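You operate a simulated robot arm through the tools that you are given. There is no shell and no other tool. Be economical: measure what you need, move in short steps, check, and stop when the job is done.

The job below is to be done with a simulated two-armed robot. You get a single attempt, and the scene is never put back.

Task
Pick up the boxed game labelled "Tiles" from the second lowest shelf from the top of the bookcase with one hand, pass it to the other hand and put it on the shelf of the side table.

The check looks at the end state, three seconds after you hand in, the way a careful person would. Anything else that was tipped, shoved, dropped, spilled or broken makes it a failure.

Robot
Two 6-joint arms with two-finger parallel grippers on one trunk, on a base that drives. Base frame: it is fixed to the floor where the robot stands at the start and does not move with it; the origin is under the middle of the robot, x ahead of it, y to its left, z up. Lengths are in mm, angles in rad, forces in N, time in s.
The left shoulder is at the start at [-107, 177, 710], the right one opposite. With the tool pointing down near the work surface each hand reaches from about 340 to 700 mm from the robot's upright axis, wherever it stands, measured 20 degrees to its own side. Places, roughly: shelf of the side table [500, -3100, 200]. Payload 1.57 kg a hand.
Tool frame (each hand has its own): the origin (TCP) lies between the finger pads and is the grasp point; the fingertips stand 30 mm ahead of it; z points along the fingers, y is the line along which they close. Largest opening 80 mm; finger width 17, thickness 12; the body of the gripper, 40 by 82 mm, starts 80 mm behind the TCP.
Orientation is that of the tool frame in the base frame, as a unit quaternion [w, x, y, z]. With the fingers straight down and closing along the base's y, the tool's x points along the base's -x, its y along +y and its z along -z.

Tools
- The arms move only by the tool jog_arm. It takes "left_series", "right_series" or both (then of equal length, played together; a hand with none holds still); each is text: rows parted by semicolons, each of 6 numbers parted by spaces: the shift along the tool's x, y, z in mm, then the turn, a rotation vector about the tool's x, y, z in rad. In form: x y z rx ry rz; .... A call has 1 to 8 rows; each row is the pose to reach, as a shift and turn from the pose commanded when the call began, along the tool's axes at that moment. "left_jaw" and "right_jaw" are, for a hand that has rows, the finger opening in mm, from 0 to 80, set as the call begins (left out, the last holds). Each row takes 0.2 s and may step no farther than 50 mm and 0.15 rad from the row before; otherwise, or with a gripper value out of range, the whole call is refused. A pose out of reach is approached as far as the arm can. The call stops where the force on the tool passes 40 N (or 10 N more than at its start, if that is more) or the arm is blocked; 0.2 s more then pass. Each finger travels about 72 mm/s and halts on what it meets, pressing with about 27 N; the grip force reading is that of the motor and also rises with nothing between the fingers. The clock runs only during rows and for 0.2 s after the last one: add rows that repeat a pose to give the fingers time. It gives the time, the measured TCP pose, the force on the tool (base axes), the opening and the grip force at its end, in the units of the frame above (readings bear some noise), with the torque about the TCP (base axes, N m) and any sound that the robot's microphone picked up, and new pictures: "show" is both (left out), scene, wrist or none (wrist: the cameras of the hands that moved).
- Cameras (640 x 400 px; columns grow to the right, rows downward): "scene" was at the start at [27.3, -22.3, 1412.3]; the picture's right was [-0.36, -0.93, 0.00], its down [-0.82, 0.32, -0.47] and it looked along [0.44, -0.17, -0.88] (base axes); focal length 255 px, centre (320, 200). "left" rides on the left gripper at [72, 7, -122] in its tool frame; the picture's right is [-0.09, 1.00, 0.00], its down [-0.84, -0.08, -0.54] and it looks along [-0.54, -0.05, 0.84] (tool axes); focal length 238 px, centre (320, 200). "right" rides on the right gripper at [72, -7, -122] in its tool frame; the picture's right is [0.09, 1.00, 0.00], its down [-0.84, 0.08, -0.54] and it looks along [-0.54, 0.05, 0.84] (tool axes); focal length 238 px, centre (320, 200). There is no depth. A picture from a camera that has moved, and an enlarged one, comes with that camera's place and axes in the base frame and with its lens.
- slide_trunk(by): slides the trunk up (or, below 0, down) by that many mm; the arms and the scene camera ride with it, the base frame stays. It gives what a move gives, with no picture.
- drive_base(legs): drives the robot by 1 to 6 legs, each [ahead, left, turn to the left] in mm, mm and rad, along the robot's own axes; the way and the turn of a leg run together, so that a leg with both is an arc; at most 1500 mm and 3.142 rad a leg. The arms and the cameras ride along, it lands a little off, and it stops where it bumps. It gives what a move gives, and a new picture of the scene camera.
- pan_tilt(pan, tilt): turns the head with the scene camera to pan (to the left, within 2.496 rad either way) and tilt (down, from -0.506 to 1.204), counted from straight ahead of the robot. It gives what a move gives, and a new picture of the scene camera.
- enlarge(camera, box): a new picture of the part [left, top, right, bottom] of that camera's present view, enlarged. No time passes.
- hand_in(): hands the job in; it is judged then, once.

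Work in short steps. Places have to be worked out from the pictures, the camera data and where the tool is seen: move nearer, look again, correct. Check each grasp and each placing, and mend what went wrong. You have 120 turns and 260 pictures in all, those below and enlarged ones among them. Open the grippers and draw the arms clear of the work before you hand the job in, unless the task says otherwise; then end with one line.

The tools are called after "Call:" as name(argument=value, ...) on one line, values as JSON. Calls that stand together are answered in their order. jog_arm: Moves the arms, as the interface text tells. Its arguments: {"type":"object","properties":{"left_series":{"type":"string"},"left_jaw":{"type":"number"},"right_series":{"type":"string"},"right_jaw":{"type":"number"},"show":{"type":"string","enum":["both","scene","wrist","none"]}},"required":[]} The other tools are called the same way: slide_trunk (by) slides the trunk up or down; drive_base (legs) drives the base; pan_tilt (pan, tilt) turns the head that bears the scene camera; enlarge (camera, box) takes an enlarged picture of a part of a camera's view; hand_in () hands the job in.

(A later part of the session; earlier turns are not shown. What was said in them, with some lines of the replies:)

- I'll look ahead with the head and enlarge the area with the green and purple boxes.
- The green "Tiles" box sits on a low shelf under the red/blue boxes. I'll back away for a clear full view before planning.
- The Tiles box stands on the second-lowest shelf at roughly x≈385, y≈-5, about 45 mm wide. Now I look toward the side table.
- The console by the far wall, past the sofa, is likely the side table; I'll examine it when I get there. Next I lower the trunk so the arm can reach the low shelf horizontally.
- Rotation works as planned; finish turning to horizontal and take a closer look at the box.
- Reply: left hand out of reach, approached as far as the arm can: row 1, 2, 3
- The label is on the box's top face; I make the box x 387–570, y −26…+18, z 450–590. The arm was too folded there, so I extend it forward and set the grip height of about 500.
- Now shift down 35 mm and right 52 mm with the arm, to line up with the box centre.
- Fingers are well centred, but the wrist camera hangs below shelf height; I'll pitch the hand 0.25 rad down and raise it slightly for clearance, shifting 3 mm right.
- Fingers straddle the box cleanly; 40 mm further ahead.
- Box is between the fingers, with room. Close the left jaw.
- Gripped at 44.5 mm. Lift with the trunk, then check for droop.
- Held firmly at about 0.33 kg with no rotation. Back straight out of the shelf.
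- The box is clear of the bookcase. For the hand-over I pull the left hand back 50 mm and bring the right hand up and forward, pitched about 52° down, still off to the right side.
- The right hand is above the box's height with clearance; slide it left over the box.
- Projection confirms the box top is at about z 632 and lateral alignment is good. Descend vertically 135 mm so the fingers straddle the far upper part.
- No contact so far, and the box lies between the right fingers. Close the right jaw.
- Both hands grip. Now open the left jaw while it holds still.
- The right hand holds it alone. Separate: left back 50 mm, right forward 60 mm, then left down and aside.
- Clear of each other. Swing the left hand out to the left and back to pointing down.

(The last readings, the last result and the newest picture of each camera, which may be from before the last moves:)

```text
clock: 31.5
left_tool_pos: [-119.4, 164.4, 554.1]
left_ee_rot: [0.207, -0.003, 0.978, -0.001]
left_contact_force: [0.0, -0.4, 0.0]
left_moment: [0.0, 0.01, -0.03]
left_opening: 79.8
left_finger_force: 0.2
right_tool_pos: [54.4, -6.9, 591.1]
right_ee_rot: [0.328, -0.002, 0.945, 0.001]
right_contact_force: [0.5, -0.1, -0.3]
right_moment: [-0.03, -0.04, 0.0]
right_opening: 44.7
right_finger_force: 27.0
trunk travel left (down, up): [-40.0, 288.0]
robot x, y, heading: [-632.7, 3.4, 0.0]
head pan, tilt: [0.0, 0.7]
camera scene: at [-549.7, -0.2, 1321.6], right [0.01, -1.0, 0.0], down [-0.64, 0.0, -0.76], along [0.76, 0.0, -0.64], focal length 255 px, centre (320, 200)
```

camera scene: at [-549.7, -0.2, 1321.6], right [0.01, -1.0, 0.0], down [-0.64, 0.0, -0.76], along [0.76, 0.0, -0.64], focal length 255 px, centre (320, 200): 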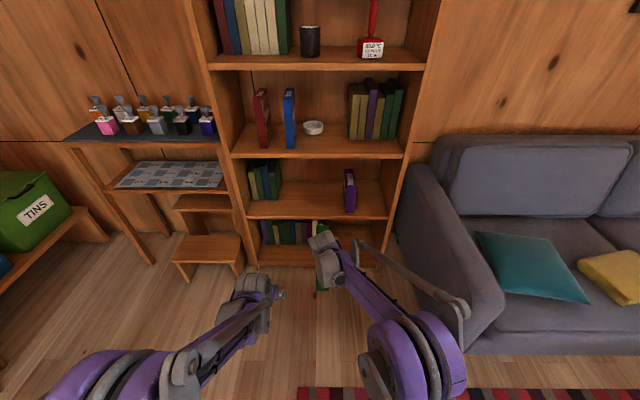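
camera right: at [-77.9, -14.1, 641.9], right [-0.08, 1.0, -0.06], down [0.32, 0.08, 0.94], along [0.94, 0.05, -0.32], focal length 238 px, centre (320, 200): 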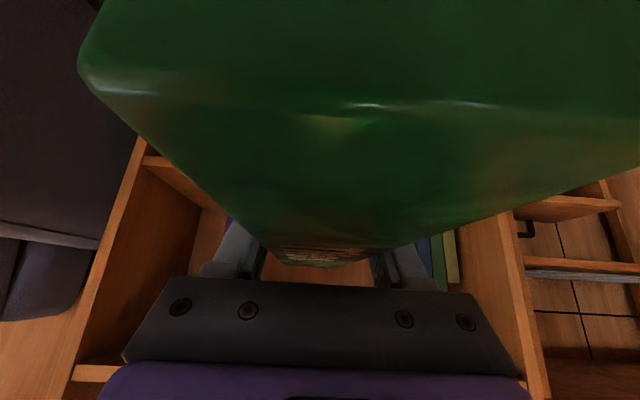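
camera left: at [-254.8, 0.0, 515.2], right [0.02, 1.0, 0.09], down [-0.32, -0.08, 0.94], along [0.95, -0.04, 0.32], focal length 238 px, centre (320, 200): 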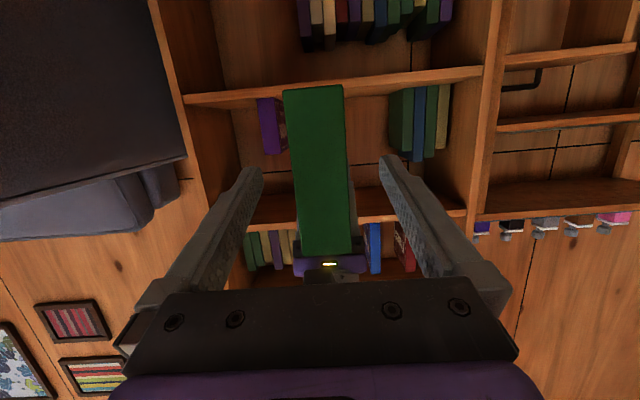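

Tuck the left arm back while finishing its turn, and raise the trunk a bit for travel clearance.

Call:
jog_arm(left_series="28 4 -25 0 0.1 0; 56 8 -51 0 0.2 0; 84 12 -77 0 0.3 0; 112 16 -102 0 0.417 0; 140 20 -128 0 0.417 0; 140 20 -128 0 0.417 0", show="none")

Call:
slide_trunk(by=110)

Call:
pan_tilt(pan=-1.57, tilt=0.45)

```text
clock: 32.9
left_tool_pos: [-300.3, 183.7, 615.0]
left_ee_rot: [0.001, -0.002, 1.0, 0.0]
left_contact_force: [0.0, 0.8, -0.3]
left_moment: [-0.04, -0.01, 0.01]
left_opening: 80.1
left_finger_force: 0.1
right_tool_pos: [54.6, -8.1, 591.2]
right_ee_rot: [0.328, -0.002, 0.945, 0.001]
right_contact_force: [0.1, -0.3, -3.2]
right_moment: [0.0, -0.09, -0.01]
right_opening: 44.9
right_finger_force: 27.1
trunk travel left (down, up): [-40.0, 288.0]
robot x, y, heading: [-639.0, -0.2, 0.009]
head pan, tilt: [0.0, 0.7]
```

```text
clock: 34.3
left_tool_pos: [-299.1, 183.2, 724.3]
left_ee_rot: [0.002, -0.002, 1.0, 0.0]
left_contact_force: [0.4, -0.2, -0.8]
left_moment: [0.0, 0.0, -0.03]
left_opening: 80.3
left_finger_force: 0.1
right_tool_pos: [54.9, -5.6, 700.4]
right_ee_rot: [0.329, -0.003, 0.944, 0.001]
right_contact_force: [0.1, 0.0, -4.3]
right_moment: [-0.02, -0.06, 0.02]
right_opening: 45.1
right_finger_force: 26.9
trunk travel left (down, up): [-150.0, 178.0]
robot x, y, heading: [-641.2, 0.3, 0.005]
head pan, tilt: [0.0, 0.7]
```

```text
clock: 36.0
left_tool_pos: [-299.7, 182.7, 724.9]
left_ee_rot: [0.002, -0.003, 1.0, 0.001]
left_contact_force: [-0.4, 0.3, -0.2]
left_moment: [-0.02, -0.03, -0.01]
left_opening: 80.2
left_finger_force: 0.1
right_tool_pos: [55.9, -6.5, 701.1]
right_ee_rot: [0.329, -0.002, 0.944, 0.001]
right_contact_force: [-0.5, -0.3, -3.4]
right_moment: [0.0, -0.07, 0.02]
right_opening: 45.0
right_finger_force: 26.8
trunk travel left (down, up): [-150.0, 178.0]
robot x, y, heading: [-634.8, -2.5, 0.005]
head pan, tilt: [-1.571, 0.45]
camera scene: at [-668.7, -92.7, 1463.2], right [-1.0, -0.01, 0.0], down [0.0, 0.44, -0.9], along [0.01, -0.9, -0.44], focal length 255 px, centre (320, 200)
```

scene: 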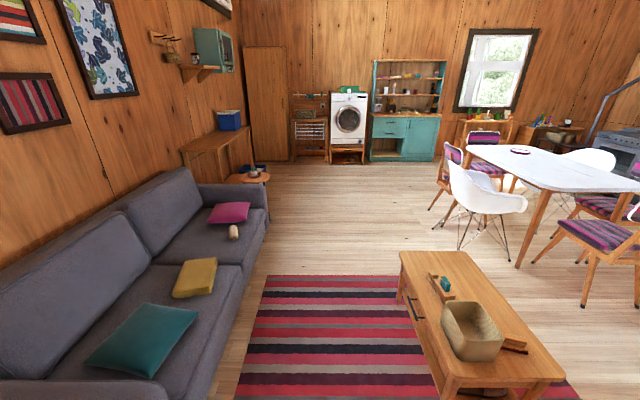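

The corridor between sofa (front x≈-210) and coffee table (x<-1120) is passable. Raise a bit, back off, turn right to face along it, then advance to the middle.

Call:
slide_trunk(by=100)

Call:
pan_tilt(pan=0.15, tilt=0.5)

Call:
drive_base(legs=[[-200, 0, 0], [0, 0, -1.57], [0, 130, 0], [1000, 0, 0]])

```text
clock: 37.3
left_tool_pos: [-300.9, 182.6, 825.7]
left_ee_rot: [0.002, -0.003, 1.0, 0.0]
left_contact_force: [0.4, -0.3, 0.4]
left_moment: [-0.02, 0.01, -0.02]
left_opening: 79.9
left_finger_force: 0.1
right_tool_pos: [54.7, -6.4, 802.2]
right_ee_rot: [0.329, -0.002, 0.944, 0.001]
right_contact_force: [0.0, -0.1, -2.5]
right_moment: [0.03, -0.11, 0.03]
right_opening: 44.9
right_finger_force: 26.7
trunk travel left (down, up): [-250.0, 78.0]
robot x, y, heading: [-633.1, -1.8, 0.0]
head pan, tilt: [-1.571, 0.45]
```

```text
clock: 39.0
left_tool_pos: [-299.0, 183.3, 825.4]
left_ee_rot: [0.002, -0.002, 1.0, 0.0]
left_contact_force: [-1.0, 0.2, -0.3]
left_moment: [0.01, 0.0, -0.01]
left_opening: 80.1
left_finger_force: 0.0
right_tool_pos: [56.1, -6.5, 802.1]
right_ee_rot: [0.329, -0.003, 0.944, 0.001]
right_contact_force: [1.4, -0.5, -2.5]
right_moment: [-0.05, -0.11, 0.02]
right_opening: 44.8
right_finger_force: 27.4
trunk travel left (down, up): [-250.0, 78.0]
robot x, y, heading: [-636.5, -2.3, 0.003]
head pan, tilt: [0.15, 0.499]
camera scene: at [-587.1, 13.2, 1556.8], right [0.15, -0.99, 0.0], down [-0.47, -0.07, -0.88], along [0.87, 0.14, -0.48], focal length 255 px, centre (320, 200)
```

scene: 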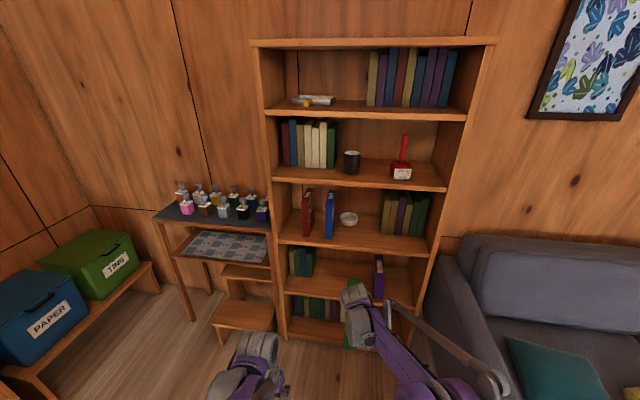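

```text
clock: 50.6
left_tool_pos: [-536.4, -1345.2, 823.6]
left_ee_rot: [0.001, 0.712, 0.702, -0.001]
left_contact_force: [-0.6, -0.5, 0.1]
left_moment: [-0.02, -0.02, 0.02]
left_opening: 80.0
left_finger_force: 0.0
right_tool_pos: [-731.4, -1697.1, 801.6]
right_ee_rot: [0.23, 0.673, 0.663, -0.234]
right_contact_force: [-0.3, 0.2, -2.8]
right_moment: [-0.08, 0.0, -0.02]
right_opening: 45.0
right_finger_force: 27.1
trunk travel left (down, up): [-250.0, 78.0]
robot x, y, heading: [-712.7, -1005.1, -1.583]
head pan, tilt: [0.15, 0.499]
camera scene: at [-701.4, -1054.3, 1556.8], right [-0.99, -0.14, 0.0], down [-0.07, 0.47, -0.88], along [0.12, -0.87, -0.48], focal length 255 px, centre (320, 200)
```

scene: 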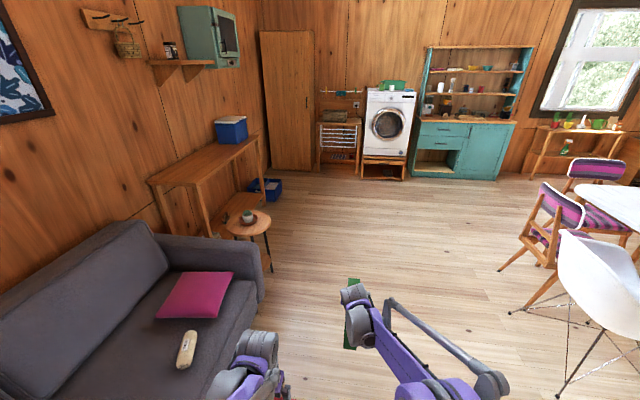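

I can now see the console with a low board, and a small round table in front of it. Enlarge.

Call:
enlarge(camera="scene", box=[140, 110, 300, 280])

```text
2.35 times, centred on (220, 195) of scene
camera zoom: at [-701.4, -1054.3, 1556.8], right [-0.99, -0.14, 0.0], down [-0.07, 0.47, -0.88], along [0.12, -0.87, -0.48], focal length 601 px, centre (555, 212)
```

zoom: 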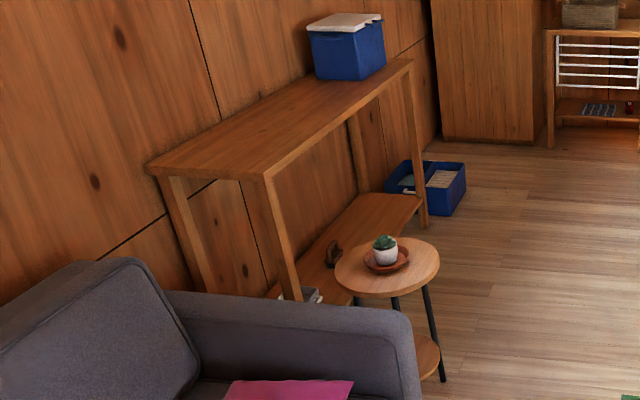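

The console's centre works out to about (500,−3100) with a low shelf — it's the side table. The round plant table is at about (50,−2580), so I pass it and turn left to face the console further along.

Call:
drive_base(legs=[[1200, 0, 0], [1080, 0, 0], [0, 0, 1.58]])

Call:
pan_tilt(pan=0.3, tilt=0.6)

```text
clock: 65.7
left_tool_pos: [-392.5, -3088.6, 823.6]
left_ee_rot: [0.002, -0.008, 1.0, 0.0]
left_contact_force: [0.9, 0.0, -0.1]
left_moment: [0.03, 0.02, -0.02]
left_opening: 80.1
left_finger_force: 0.0
right_tool_pos: [-34.1, -3274.5, 801.8]
right_ee_rot: [0.328, -0.007, 0.944, 0.003]
right_contact_force: [-1.2, 0.4, -2.0]
right_moment: [0.01, -0.07, -0.01]
right_opening: 44.8
right_finger_force: 27.0
trunk travel left (down, up): [-250.0, 78.0]
robot x, y, heading: [-728.0, -3276.8, 0.013]
head pan, tilt: [0.15, 0.499]
camera scene: at [-678.7, -3260.7, 1556.8], right [0.16, -0.99, 0.0], down [-0.47, -0.08, -0.88], along [0.87, 0.14, -0.48], focal length 255 px, centre (320, 200)
```

scene: 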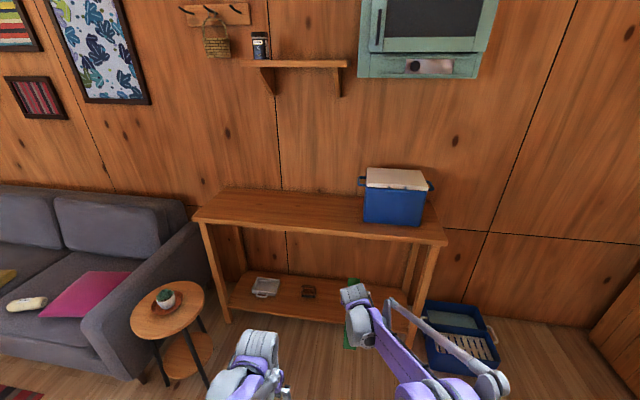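

```text
clock: 66.4
left_tool_pos: [-393.8, -3088.1, 823.4]
left_ee_rot: [0.002, -0.007, 1.0, -0.001]
left_contact_force: [-0.3, -0.5, -0.4]
left_moment: [0.01, -0.03, -0.01]
left_opening: 79.7
left_finger_force: 0.0
right_tool_pos: [-35.9, -3274.4, 801.8]
right_ee_rot: [0.329, -0.006, 0.944, 0.002]
right_contact_force: [-0.1, 0.0, -3.1]
right_moment: [0.01, -0.05, -0.05]
right_opening: 44.8
right_finger_force: 26.5
trunk travel left (down, up): [-250.0, 78.0]
robot x, y, heading: [-727.1, -3277.7, 0.012]
head pan, tilt: [0.3, 0.6]
camera scene: at [-684.4, -3248.3, 1547.7], right [0.31, -0.95, 0.0], down [-0.54, -0.17, -0.83], along [0.79, 0.25, -0.56], focal length 255 px, centre (320, 200)
```

scene: 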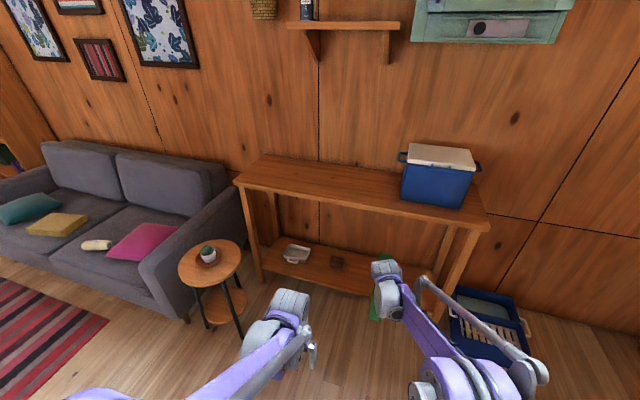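

Call:
enlarge(camera="scene", box=[230, 140, 500, 340])

```text
2.00 times, centred on (365, 240) of scene
camera zoom: at [-684.4, -3248.3, 1547.7], right [0.31, -0.95, 0.0], down [-0.54, -0.17, -0.83], along [0.79, 0.25, -0.56], focal length 511 px, centre (230, 120)
```

zoom: 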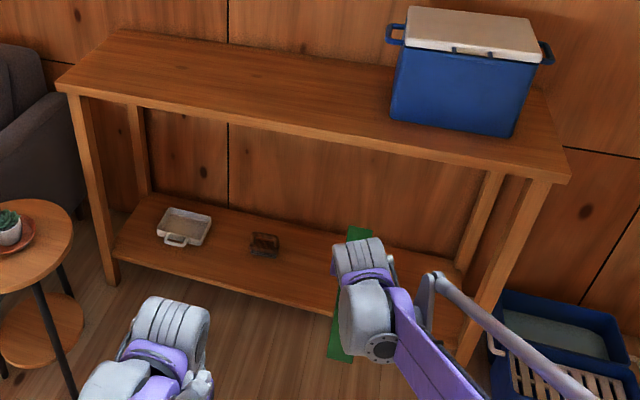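

Shelf: top z≈200, x 325–631, free space y −3080…−3600. I'll place the box at y≈−3330. Lower the trunk first, then lower the arm to carrying height between shelf and table top.

Call:
slide_trunk(by=-250)

Call:
jog_arm(right_series="32 0 22 0 0 0; 64 0 44 0 0 0; 96 0 65 0 0 0; 128 0 87 0 0 0; 160 0 109 0 0 0; 192 0 130 0 0 0; 192 0 130 0 0 0")

```text
clock: 69.0
left_tool_pos: [-393.1, -3087.7, 574.5]
left_ee_rot: [0.003, -0.006, 1.0, 0.0]
left_contact_force: [-0.5, 1.0, 0.4]
left_moment: [-0.01, 0.01, 0.03]
left_opening: 80.2
left_finger_force: 0.0
right_tool_pos: [-35.9, -3275.3, 552.0]
right_ee_rot: [0.329, -0.007, 0.944, 0.002]
right_contact_force: [-0.4, -0.7, -3.2]
right_moment: [0.0, -0.09, -0.01]
right_opening: 44.8
right_finger_force: 27.0
trunk travel left (down, up): [0.0, 328.0]
robot x, y, heading: [-728.6, -3275.1, 0.011]
head pan, tilt: [0.3, 0.6]
```

```text
clock: 70.6
left_tool_pos: [-391.9, -3089.6, 575.0]
left_ee_rot: [0.002, -0.007, 1.0, 0.0]
left_contact_force: [-0.4, 0.3, 0.4]
left_moment: [0.01, 0.02, -0.02]
left_opening: 79.8
left_finger_force: 0.0
right_tool_pos: [-110.2, -3277.9, 332.8]
right_ee_rot: [0.328, -0.007, 0.945, 0.003]
right_contact_force: [0.6, 0.3, -3.3]
right_moment: [-0.04, -0.05, 0.0]
right_opening: 44.9
right_finger_force: 27.1
trunk travel left (down, up): [0.0, 328.0]
robot x, y, heading: [-727.6, -3279.6, 0.016]
head pan, tilt: [0.3, 0.6]
camera scene: at [-634.8, -3247.6, 1296.9], right [0.31, -0.95, 0.0], down [-0.54, -0.17, -0.82], along [0.78, 0.25, -0.57], focal length 255 px, centre (320, 200)
camera right: at [-240.3, -3286.3, 382.4], right [-0.09, 0.99, -0.06], down [0.32, 0.08, 0.94], along [0.94, 0.06, -0.32], focal length 238 px, centre (320, 200)
```

scene: 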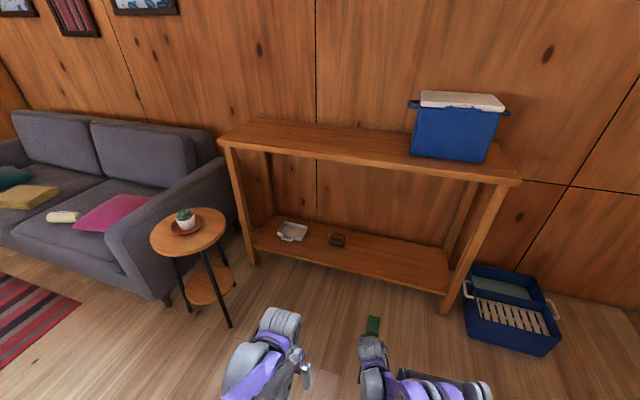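
right: 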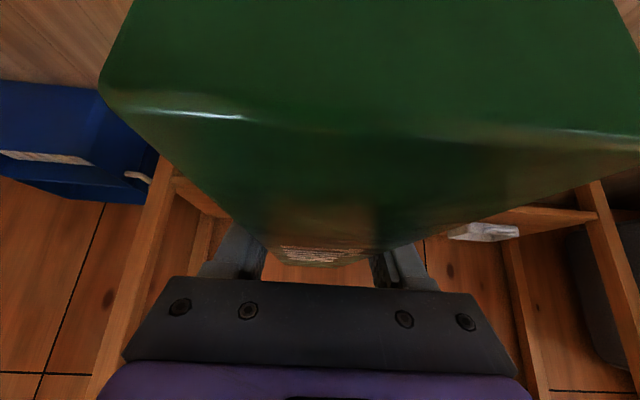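

Call:
enlarge(camera="scene", box=[300, 200, 500, 330])

```text
3.08 times, centred on (400, 265) of scene
camera zoom: at [-634.8, -3247.6, 1296.9], right [0.31, -0.95, 0.0], down [-0.54, -0.17, -0.82], along [0.78, 0.25, -0.57], focal length 786 px, centre (74, 0)
```

zoom: 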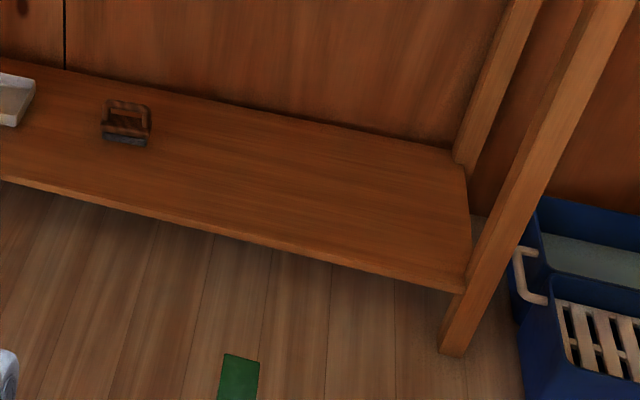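

I'll add 40 mm of height for safety, shift right 60 mm, and go 380 mm ahead, then inspect.

Call:
slide_trunk(by=40)

Call:
drive_base(legs=[[0, -60, -0.014], [380, 0, 0]])

Call:
pan_tilt(pan=0.0, tilt=0.8)

```text
clock: 71.4
left_tool_pos: [-393.0, -3089.3, 614.8]
left_ee_rot: [0.001, -0.008, 1.0, 0.0]
left_contact_force: [-1.3, 0.9, 0.6]
left_moment: [0.0, 0.01, -0.01]
left_opening: 79.9
left_finger_force: 0.1
right_tool_pos: [-105.9, -3275.0, 370.0]
right_ee_rot: [0.33, -0.006, 0.944, 0.002]
right_contact_force: [0.1, -0.6, -3.7]
right_moment: [-0.01, -0.06, 0.0]
right_opening: 44.9
right_finger_force: 27.3
trunk travel left (down, up): [-40.0, 288.0]
robot x, y, heading: [-727.7, -3270.2, 0.017]
head pan, tilt: [0.3, 0.6]
```

```text
clock: 74.6
left_tool_pos: [-5.5, -3157.8, 613.7]
left_ee_rot: [0.002, 0.004, 1.0, 0.0]
left_contact_force: [0.0, 0.1, 0.3]
left_moment: [0.0, 0.02, -0.02]
left_opening: 80.1
left_finger_force: 0.1
right_tool_pos: [277.6, -3351.1, 370.1]
right_ee_rot: [0.328, 0.003, 0.945, 0.0]
right_contact_force: [-0.3, 0.4, -3.6]
right_moment: [0.0, -0.09, -0.01]
right_opening: 45.1
right_finger_force: 27.0
trunk travel left (down, up): [-40.0, 288.0]
robot x, y, heading: [-344.9, -3337.5, -0.005]
head pan, tilt: [0.3, 0.6]
camera scene: at [-258.4, -3311.1, 1330.2], right [0.29, -0.96, 0.0], down [-0.54, -0.16, -0.82], along [0.79, 0.24, -0.57], focal length 255 px, centre (320, 200)
```

scene: 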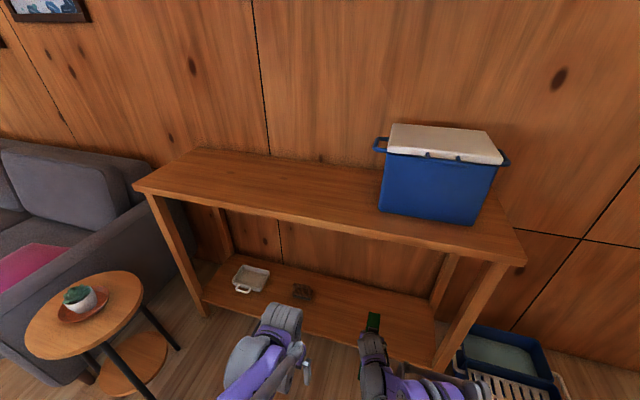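

```text
clock: 75.4
left_tool_pos: [-6.9, -3157.7, 614.0]
left_ee_rot: [0.002, 0.004, 1.0, 0.0]
left_contact_force: [-0.5, 0.5, -0.4]
left_moment: [0.01, 0.01, 0.01]
left_opening: 80.0
left_finger_force: 0.0
right_tool_pos: [277.1, -3350.3, 370.2]
right_ee_rot: [0.329, 0.004, 0.944, -0.001]
right_contact_force: [0.1, 0.3, -3.0]
right_moment: [0.01, -0.08, 0.02]
right_opening: 44.5
right_finger_force: 26.5
trunk travel left (down, up): [-40.0, 288.0]
robot x, y, heading: [-343.6, -3342.3, -0.01]
head pan, tilt: [0.0, 0.799]
camera scene: at [-262.7, -3337.1, 1313.4], right [-0.01, -1.0, 0.0], down [-0.72, 0.0, -0.7], along [0.7, 0.0, -0.72], focal length 255 px, centre (320, 200)
```

scene: 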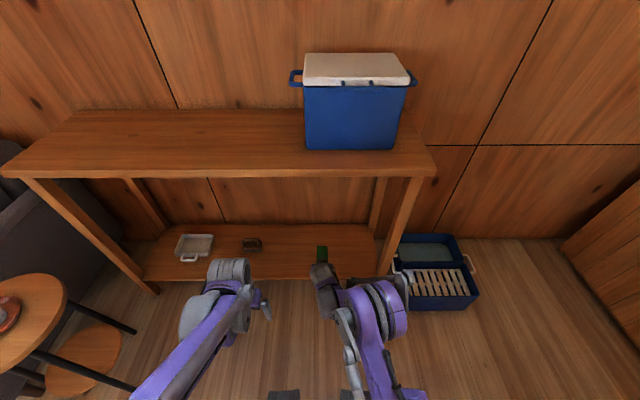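

Shelf front edge computes to z≈195. The box bottom is at about 269, so it clears; continue ahead 215 mm.

Call:
drive_base(legs=[[215, 0, 0.008]])

Call:
enlarge(camera="right", box=[0, 0, 640, 400])

Call:
enlarge(camera="left", box=[0, 0, 640, 400])

```text
clock: 77.1
left_tool_pos: [208.3, -3154.9, 614.4]
left_ee_rot: [0.002, 0.0, 1.0, -0.001]
left_contact_force: [-0.8, 0.6, 0.0]
left_moment: [0.02, 0.01, -0.01]
left_opening: 80.1
left_finger_force: 0.1
right_tool_pos: [493.6, -3347.5, 370.4]
right_ee_rot: [0.329, 0.0, 0.944, 0.0]
right_contact_force: [-0.5, -0.1, -3.3]
right_moment: [0.01, -0.11, -0.01]
right_opening: 44.9
right_finger_force: 27.3
trunk travel left (down, up): [-40.0, 288.0]
robot x, y, heading: [-131.6, -3338.9, -0.001]
head pan, tilt: [0.0, 0.799]
camera scene: at [-46.5, -3337.3, 1313.3], right [0.0, -1.0, 0.0], down [-0.72, 0.0, -0.7], along [0.7, 0.0, -0.72], focal length 255 px, centre (320, 200)
```

scene: 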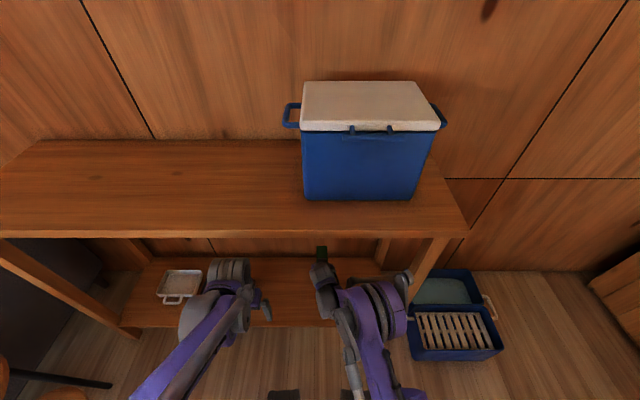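

```text
1.00 times, centred on (320, 200) of right (not enlarged: the box is as wide or as high as the picture)
camera zoom: at [361.0, -3353.2, 420.9], right [-0.07, 1.0, -0.06], down [0.32, 0.08, 0.94], along [0.94, 0.05, -0.32], focal length 238 px, centre (320, 200)
```

zoom: 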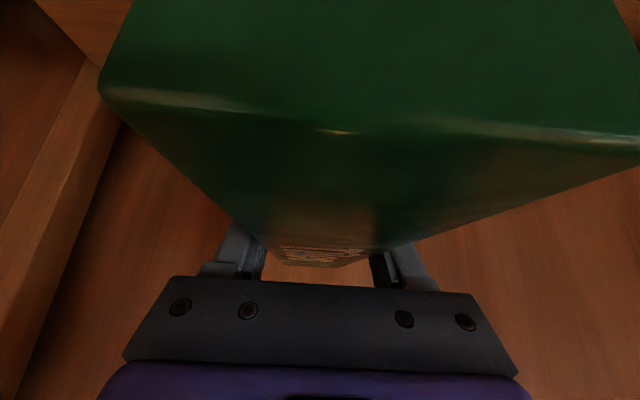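

```text
1.00 times, centred on (320, 200) of left (not enlarged: the box is as wide or as high as the picture)
camera zoom: at [135.5, -3148.4, 736.0], right [0.09, 1.0, 0.0], down [0.83, -0.08, 0.55], along [0.54, -0.05, -0.84], focal length 238 px, centre (320, 200)
```

zoom: 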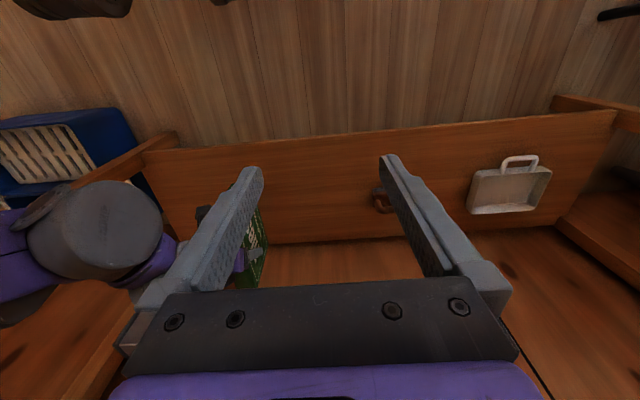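

Everything's clear and the shelf under the box is free. Lower 62 mm, then feel for contact.

Call:
jog_arm(right_series="13 0 16 0 0 0; 26 0 33 0 0 0; 38.5 0 48.6 0 0 0; 38.5 0 48.6 0 0 0", show="wrist")

```text
clock: 78.1
left_tool_pos: [209.1, -3155.3, 614.5]
left_ee_rot: [0.002, 0.001, 1.0, 0.0]
left_contact_force: [-0.9, -0.1, 0.3]
left_moment: [-0.03, 0.01, 0.01]
left_opening: 80.1
left_finger_force: 0.1
right_tool_pos: [492.4, -3345.9, 309.5]
right_ee_rot: [0.328, 0.0, 0.945, 0.0]
right_contact_force: [-0.2, -0.9, -3.6]
right_moment: [-0.03, -0.07, -0.01]
right_opening: 45.1
right_finger_force: 27.2
trunk travel left (down, up): [-40.0, 288.0]
robot x, y, heading: [-125.9, -3339.9, 0.003]
head pan, tilt: [0.0, 0.799]
camera right: at [359.3, -3351.8, 358.9], right [-0.07, 1.0, -0.06], down [0.32, 0.08, 0.94], along [0.95, 0.05, -0.32], focal length 238 px, centre (320, 200)
```

right: 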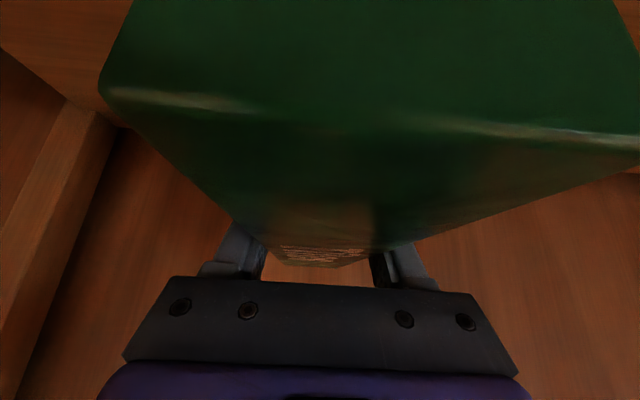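

No contact yet at TCP z 309.5. Step down 6 mm.

Call:
jog_arm(right_series="1.9 0 2.35 0 0 0; 3.7 0 4.7 0 0 0; 3.7 0 4.7 0 0 0", show="none")

```text
clock: 78.9
left_tool_pos: [208.5, -3155.5, 614.1]
left_ee_rot: [0.002, 0.001, 1.0, 0.0]
left_contact_force: [0.4, 0.7, -0.5]
left_moment: [-0.01, 0.03, 0.01]
left_opening: 79.7
left_finger_force: 0.1
right_tool_pos: [493.5, -3345.7, 302.2]
right_ee_rot: [0.329, 0.0, 0.944, 0.0]
right_contact_force: [-0.6, -0.4, -2.6]
right_moment: [-0.01, -0.08, 0.0]
right_opening: 44.6
right_finger_force: 27.2
trunk travel left (down, up): [-40.0, 288.0]
robot x, y, heading: [-125.9, -3334.2, -0.003]
head pan, tilt: [0.0, 0.799]
```

Still free; step down 4 mm more.

Call:
jog_arm(right_series="1.2 0 1.6 0 0 0; 2.5 0 3.1 0 0 0; 2.5 0 3.1 0 0 0", show="none")

```text
clock: 79.7
left_tool_pos: [208.8, -3156.3, 613.6]
left_ee_rot: [0.002, 0.001, 1.0, 0.0]
left_contact_force: [0.5, 0.3, 0.0]
left_moment: [-0.02, -0.02, -0.01]
left_opening: 79.9
left_finger_force: 0.1
right_tool_pos: [493.1, -3346.4, 297.8]
right_ee_rot: [0.329, 0.0, 0.944, 0.0]
right_contact_force: [0.3, -1.0, -3.8]
right_moment: [-0.02, -0.12, 0.0]
right_opening: 44.8
right_finger_force: 26.7
trunk travel left (down, up): [-40.0, 288.0]
robot x, y, heading: [-128.8, -3340.7, -0.004]
head pan, tilt: [0.0, 0.799]
```

Call:
jog_arm(right_series="1.2 0 1.6 0 0 0; 2.5 0 3.1 0 0 0; 2.5 0 3.1 0 0 0", show="none")

```text
clock: 80.5
left_tool_pos: [207.5, -3154.6, 613.7]
left_ee_rot: [0.002, 0.0, 1.0, -0.001]
left_contact_force: [0.5, -0.6, 0.3]
left_moment: [0.03, -0.05, -0.01]
left_opening: 79.7
left_finger_force: 0.0
right_tool_pos: [494.0, -3347.1, 294.0]
right_ee_rot: [0.329, 0.0, 0.944, 0.0]
right_contact_force: [-0.3, 0.3, -3.2]
right_moment: [0.05, -0.07, 0.01]
right_opening: 44.8
right_finger_force: 27.0
trunk travel left (down, up): [-40.0, 288.0]
robot x, y, heading: [-130.5, -3341.6, -0.002]
head pan, tilt: [0.0, 0.799]
```

No contact yet; continue in 4 mm steps.

Call:
jog_arm(right_series="1.2 0 1.6 0 0 0; 2.5 0 3.1 0 0 0; 2.5 0 3.1 0 0 0", show="none")

Call:
enlarge(camera="left", box=[180, 150, 300, 300])

```text
clock: 81.3
left_tool_pos: [208.7, -3156.4, 614.2]
left_ee_rot: [0.002, -0.001, 1.0, 0.001]
left_contact_force: [0.0, 0.0, -1.0]
left_moment: [0.01, 0.0, 0.02]
left_opening: 80.2
left_finger_force: 0.1
right_tool_pos: [492.3, -3347.2, 290.7]
right_ee_rot: [0.329, 0.0, 0.944, 0.0]
right_contact_force: [-0.4, 0.6, -3.3]
right_moment: [-0.04, -0.09, 0.04]
right_opening: 44.8
right_finger_force: 26.6
trunk travel left (down, up): [-40.0, 288.0]
robot x, y, heading: [-130.9, -3340.5, 0.002]
head pan, tilt: [0.0, 0.799]
```

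```text
2.67 times, centred on (240, 225) of left
camera zoom: at [135.3, -3148.4, 736.1], right [0.09, 1.0, 0.0], down [0.83, -0.08, 0.55], along [0.54, -0.05, -0.84], focal length 636 px, centre (533, 133)
```

zoom: 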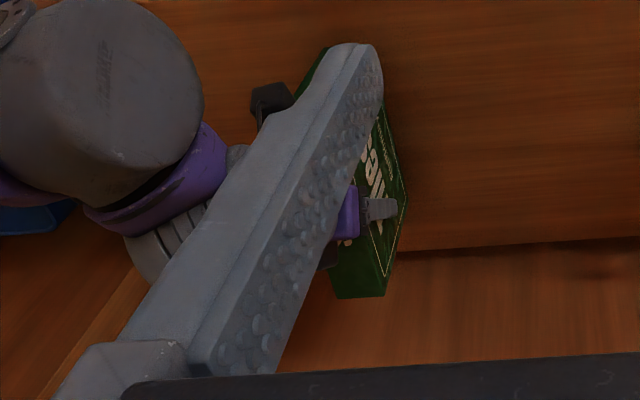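

Call:
jog_arm(right_series="1.2 0 1.6 0 0 0; 2.5 0 3.1 0 0 0; 2.5 0 3.1 0 0 0", show="none")

```text
clock: 82.1
left_tool_pos: [208.2, -3154.3, 614.1]
left_ee_rot: [0.002, 0.0, 1.0, 0.0]
left_contact_force: [-0.9, 1.0, 0.3]
left_moment: [0.01, 0.01, 0.01]
left_opening: 79.9
left_finger_force: 0.0
right_tool_pos: [492.0, -3347.4, 285.6]
right_ee_rot: [0.329, 0.0, 0.944, 0.0]
right_contact_force: [-0.3, -0.6, -2.9]
right_moment: [0.02, -0.06, 0.0]
right_opening: 44.9
right_finger_force: 26.6
trunk travel left (down, up): [-40.0, 288.0]
robot x, y, heading: [-131.8, -3336.2, 0.0]
head pan, tilt: [0.0, 0.799]
```

Still carrying full weight; step down again by 4 mm.

Call:
jog_arm(right_series="1.2 0 1.6 0 0 0; 2.5 0 3.1 0 0 0; 2.5 0 3.1 0 0 0", show="none")

```text
clock: 82.9
left_tool_pos: [207.9, -3155.6, 614.4]
left_ee_rot: [0.002, 0.0, 1.0, 0.001]
left_contact_force: [-0.1, 0.2, 0.4]
left_moment: [0.06, -0.02, 0.01]
left_opening: 80.1
left_finger_force: 0.0
right_tool_pos: [492.7, -3345.4, 284.0]
right_ee_rot: [0.329, 0.0, 0.944, 0.0]
right_contact_force: [0.1, -0.3, -3.5]
right_moment: [-0.01, -0.05, 0.0]
right_opening: 44.9
right_finger_force: 26.5
trunk travel left (down, up): [-40.0, 288.0]
robot x, y, heading: [-129.6, -3334.1, -0.0]
head pan, tilt: [0.0, 0.799]
```

Call:
jog_arm(right_series="1.2 0 1.6 0 0 0; 2.5 0 3.1 0 0 0; 2.5 0 3.1 0 0 0", show="none")

Call:
enlarge(camera="left", box=[200, 150, 290, 280])

```text
clock: 83.7
left_tool_pos: [207.2, -3155.8, 614.9]
left_ee_rot: [0.003, 0.0, 1.0, 0.0]
left_contact_force: [-0.2, 0.2, 0.3]
left_moment: [-0.01, -0.02, -0.03]
left_opening: 80.2
left_finger_force: 0.1
right_tool_pos: [494.0, -3347.7, 280.2]
right_ee_rot: [0.331, 0.0, 0.944, 0.0]
right_contact_force: [-4.3, 1.9, 21.5]
right_moment: [-0.1, 0.54, -0.21]
right_opening: 44.9
right_finger_force: 27.1
trunk travel left (down, up): [-40.0, 288.0]
robot x, y, heading: [-132.3, -3338.6, -0.003]
head pan, tilt: [0.0, 0.799]
```

```text
3.08 times, centred on (245, 215) of left
camera zoom: at [134.0, -3148.3, 736.7], right [0.09, 1.0, 0.0], down [0.83, -0.08, 0.55], along [0.54, -0.05, -0.84], focal length 733 px, centre (551, 154)
```

zoom: 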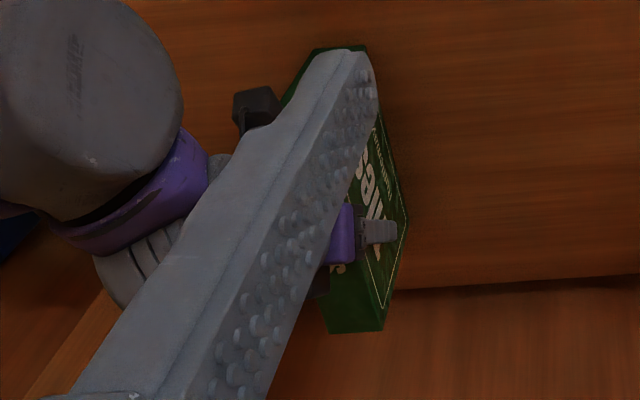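

Contact at 21 N: the box is on the shelf. Ease up 1.5 mm, then open.

Call:
jog_arm(right_series="-0.9 0 -1.2 0 0 0; -0.9 0 -1.2 0 0 0", show="none")

```text
clock: 84.3
left_tool_pos: [208.6, -3155.7, 614.0]
left_ee_rot: [0.002, 0.0, 1.0, 0.0]
left_contact_force: [0.2, -0.1, -0.5]
left_moment: [-0.02, -0.02, 0.01]
left_opening: 80.1
left_finger_force: 0.0
right_tool_pos: [491.9, -3347.4, 279.6]
right_ee_rot: [0.33, 0.0, 0.944, 0.0]
right_contact_force: [0.0, 1.8, 5.7]
right_moment: [0.14, -0.77, 0.18]
right_opening: 44.7
right_finger_force: 27.5
trunk travel left (down, up): [-40.0, 288.0]
robot x, y, heading: [-127.4, -3339.8, 0.001]
head pan, tilt: [0.0, 0.799]
```

Call:
jog_arm(right_series="0 0 0 0 0 0; 0 0 0 0 0 0; 0 0 0 0 0 0; 0 0 0 0 0 0", right_jaw=80, show="wrist")

```text
clock: 85.3
left_tool_pos: [207.5, -3155.9, 614.9]
left_ee_rot: [0.003, 0.0, 1.0, 0.0]
left_contact_force: [0.6, 0.2, -0.1]
left_moment: [-0.04, 0.0, 0.0]
left_opening: 79.7
left_finger_force: 0.1
right_tool_pos: [492.8, -3347.0, 279.5]
right_ee_rot: [0.329, 0.0, 0.944, 0.0]
right_contact_force: [-0.5, -0.1, -1.0]
right_moment: [0.0, -0.01, 0.03]
right_opening: 80.2
right_finger_force: 0.1
trunk travel left (down, up): [-40.0, 288.0]
robot x, y, heading: [-129.8, -3335.7, 0.001]
head pan, tilt: [0.0, 0.799]
camera right: at [361.0, -3353.8, 330.2], right [-0.07, 1.0, -0.06], down [0.32, 0.08, 0.94], along [0.95, 0.05, -0.32], focal length 238 px, centre (320, 200)
```

right: 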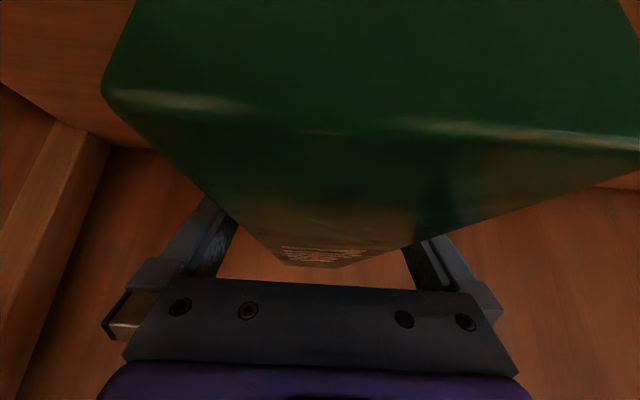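

Released and standing. Withdraw 110 mm along the fingers, then back the base away.

Call:
jog_arm(right_series="0 0 -28 0 0 0; 0 0 -56 0 0 0; 0 0 -84 0 0 0; 0 0 -110 0 0 0; 0 0 -110 0 0 0", show="wrist")

```text
clock: 86.5
left_tool_pos: [209.1, -3155.4, 613.2]
left_ee_rot: [0.003, 0.0, 1.0, 0.0]
left_contact_force: [0.6, 0.0, -0.1]
left_moment: [0.0, -0.03, 0.01]
left_opening: 79.9
left_finger_force: 0.1
right_tool_pos: [424.7, -3346.9, 367.0]
right_ee_rot: [0.328, 0.0, 0.945, 0.0]
right_contact_force: [0.1, 1.0, -0.6]
right_moment: [-0.01, -0.01, -0.04]
right_opening: 80.0
right_finger_force: 0.0
trunk travel left (down, up): [-40.0, 288.0]
robot x, y, heading: [-131.3, -3335.9, 0.002]
head pan, tilt: [0.0, 0.799]
camera right: at [292.1, -3353.1, 417.3], right [-0.07, 1.0, -0.06], down [0.32, 0.08, 0.94], along [0.95, 0.05, -0.32], focal length 238 px, centre (320, 200)
```

right: 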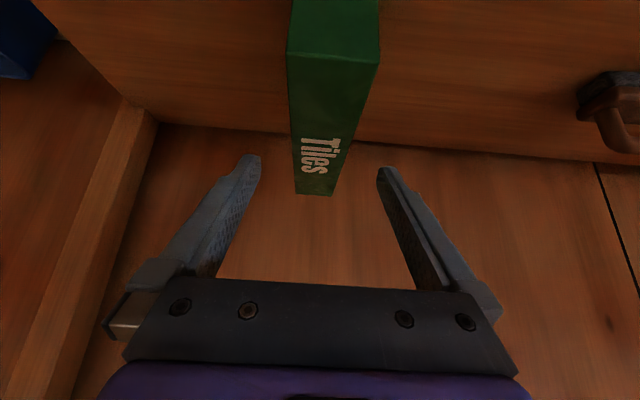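

The box stands upright on the shelf. Drive back and check the final scene.

Call:
drive_base(legs=[[-450, 0, 0]])

Call:
enlarge(camera="scene", box=[180, 140, 460, 320])

```text
clock: 89.2
left_tool_pos: [-232.7, -3154.8, 614.0]
left_ee_rot: [0.002, -0.001, 1.0, 0.0]
left_contact_force: [-0.3, 0.6, 1.0]
left_moment: [-0.01, 0.02, 0.01]
left_opening: 79.9
left_finger_force: 0.0
right_tool_pos: [-15.1, -3346.0, 366.9]
right_ee_rot: [0.329, -0.002, 0.944, 0.001]
right_contact_force: [0.8, -0.5, -0.6]
right_moment: [0.0, -0.03, -0.02]
right_opening: 80.0
right_finger_force: 0.0
trunk travel left (down, up): [-40.0, 288.0]
robot x, y, heading: [-569.6, -3339.4, 0.003]
head pan, tilt: [0.0, 0.799]
camera scene: at [-487.9, -3337.8, 1313.4], right [0.0, -1.0, 0.0], down [-0.72, 0.0, -0.7], along [0.7, 0.0, -0.72], focal length 255 px, centre (320, 200)
```

scene: 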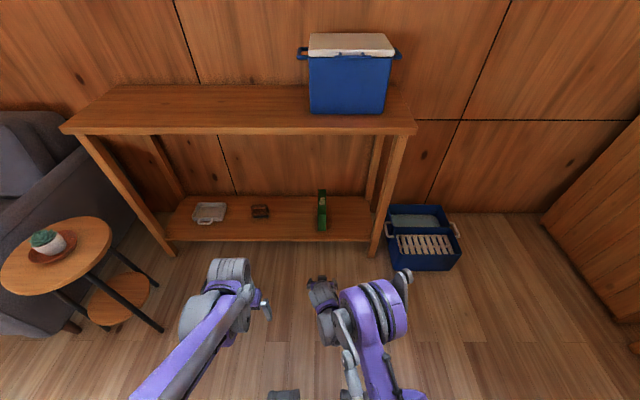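

```text
2.22 times, centred on (320, 230) of scene
camera zoom: at [-487.9, -3337.8, 1313.4], right [0.0, -1.0, 0.0], down [-0.72, 0.0, -0.7], along [0.7, 0.0, -0.72], focal length 568 px, centre (320, 133)
```

zoom: 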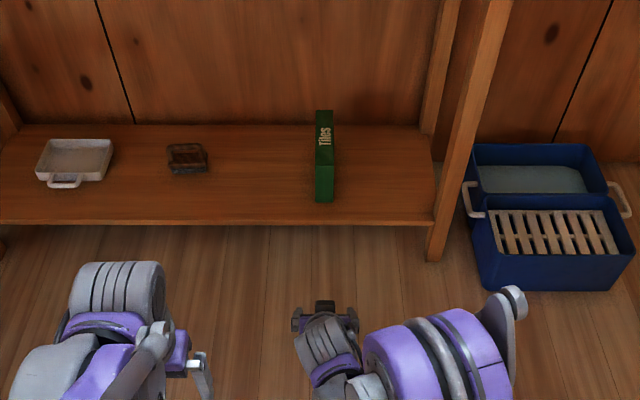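

The Tiles box stands on the console's shelf, the other items are undisturbed, and both hands are empty and clear.

Call:
hand_in()

```text
The job is handed in.
```

The "Tiles" box was picked from the bookcase with the left hand and passed to the right. It now stands upright on the side table's lower shelf, with both hands empty and clear and nothing else seen disturbed. I took the wall console as the side table, since it matches the given coordinates better than the small round plant table, which also has a low shelf.
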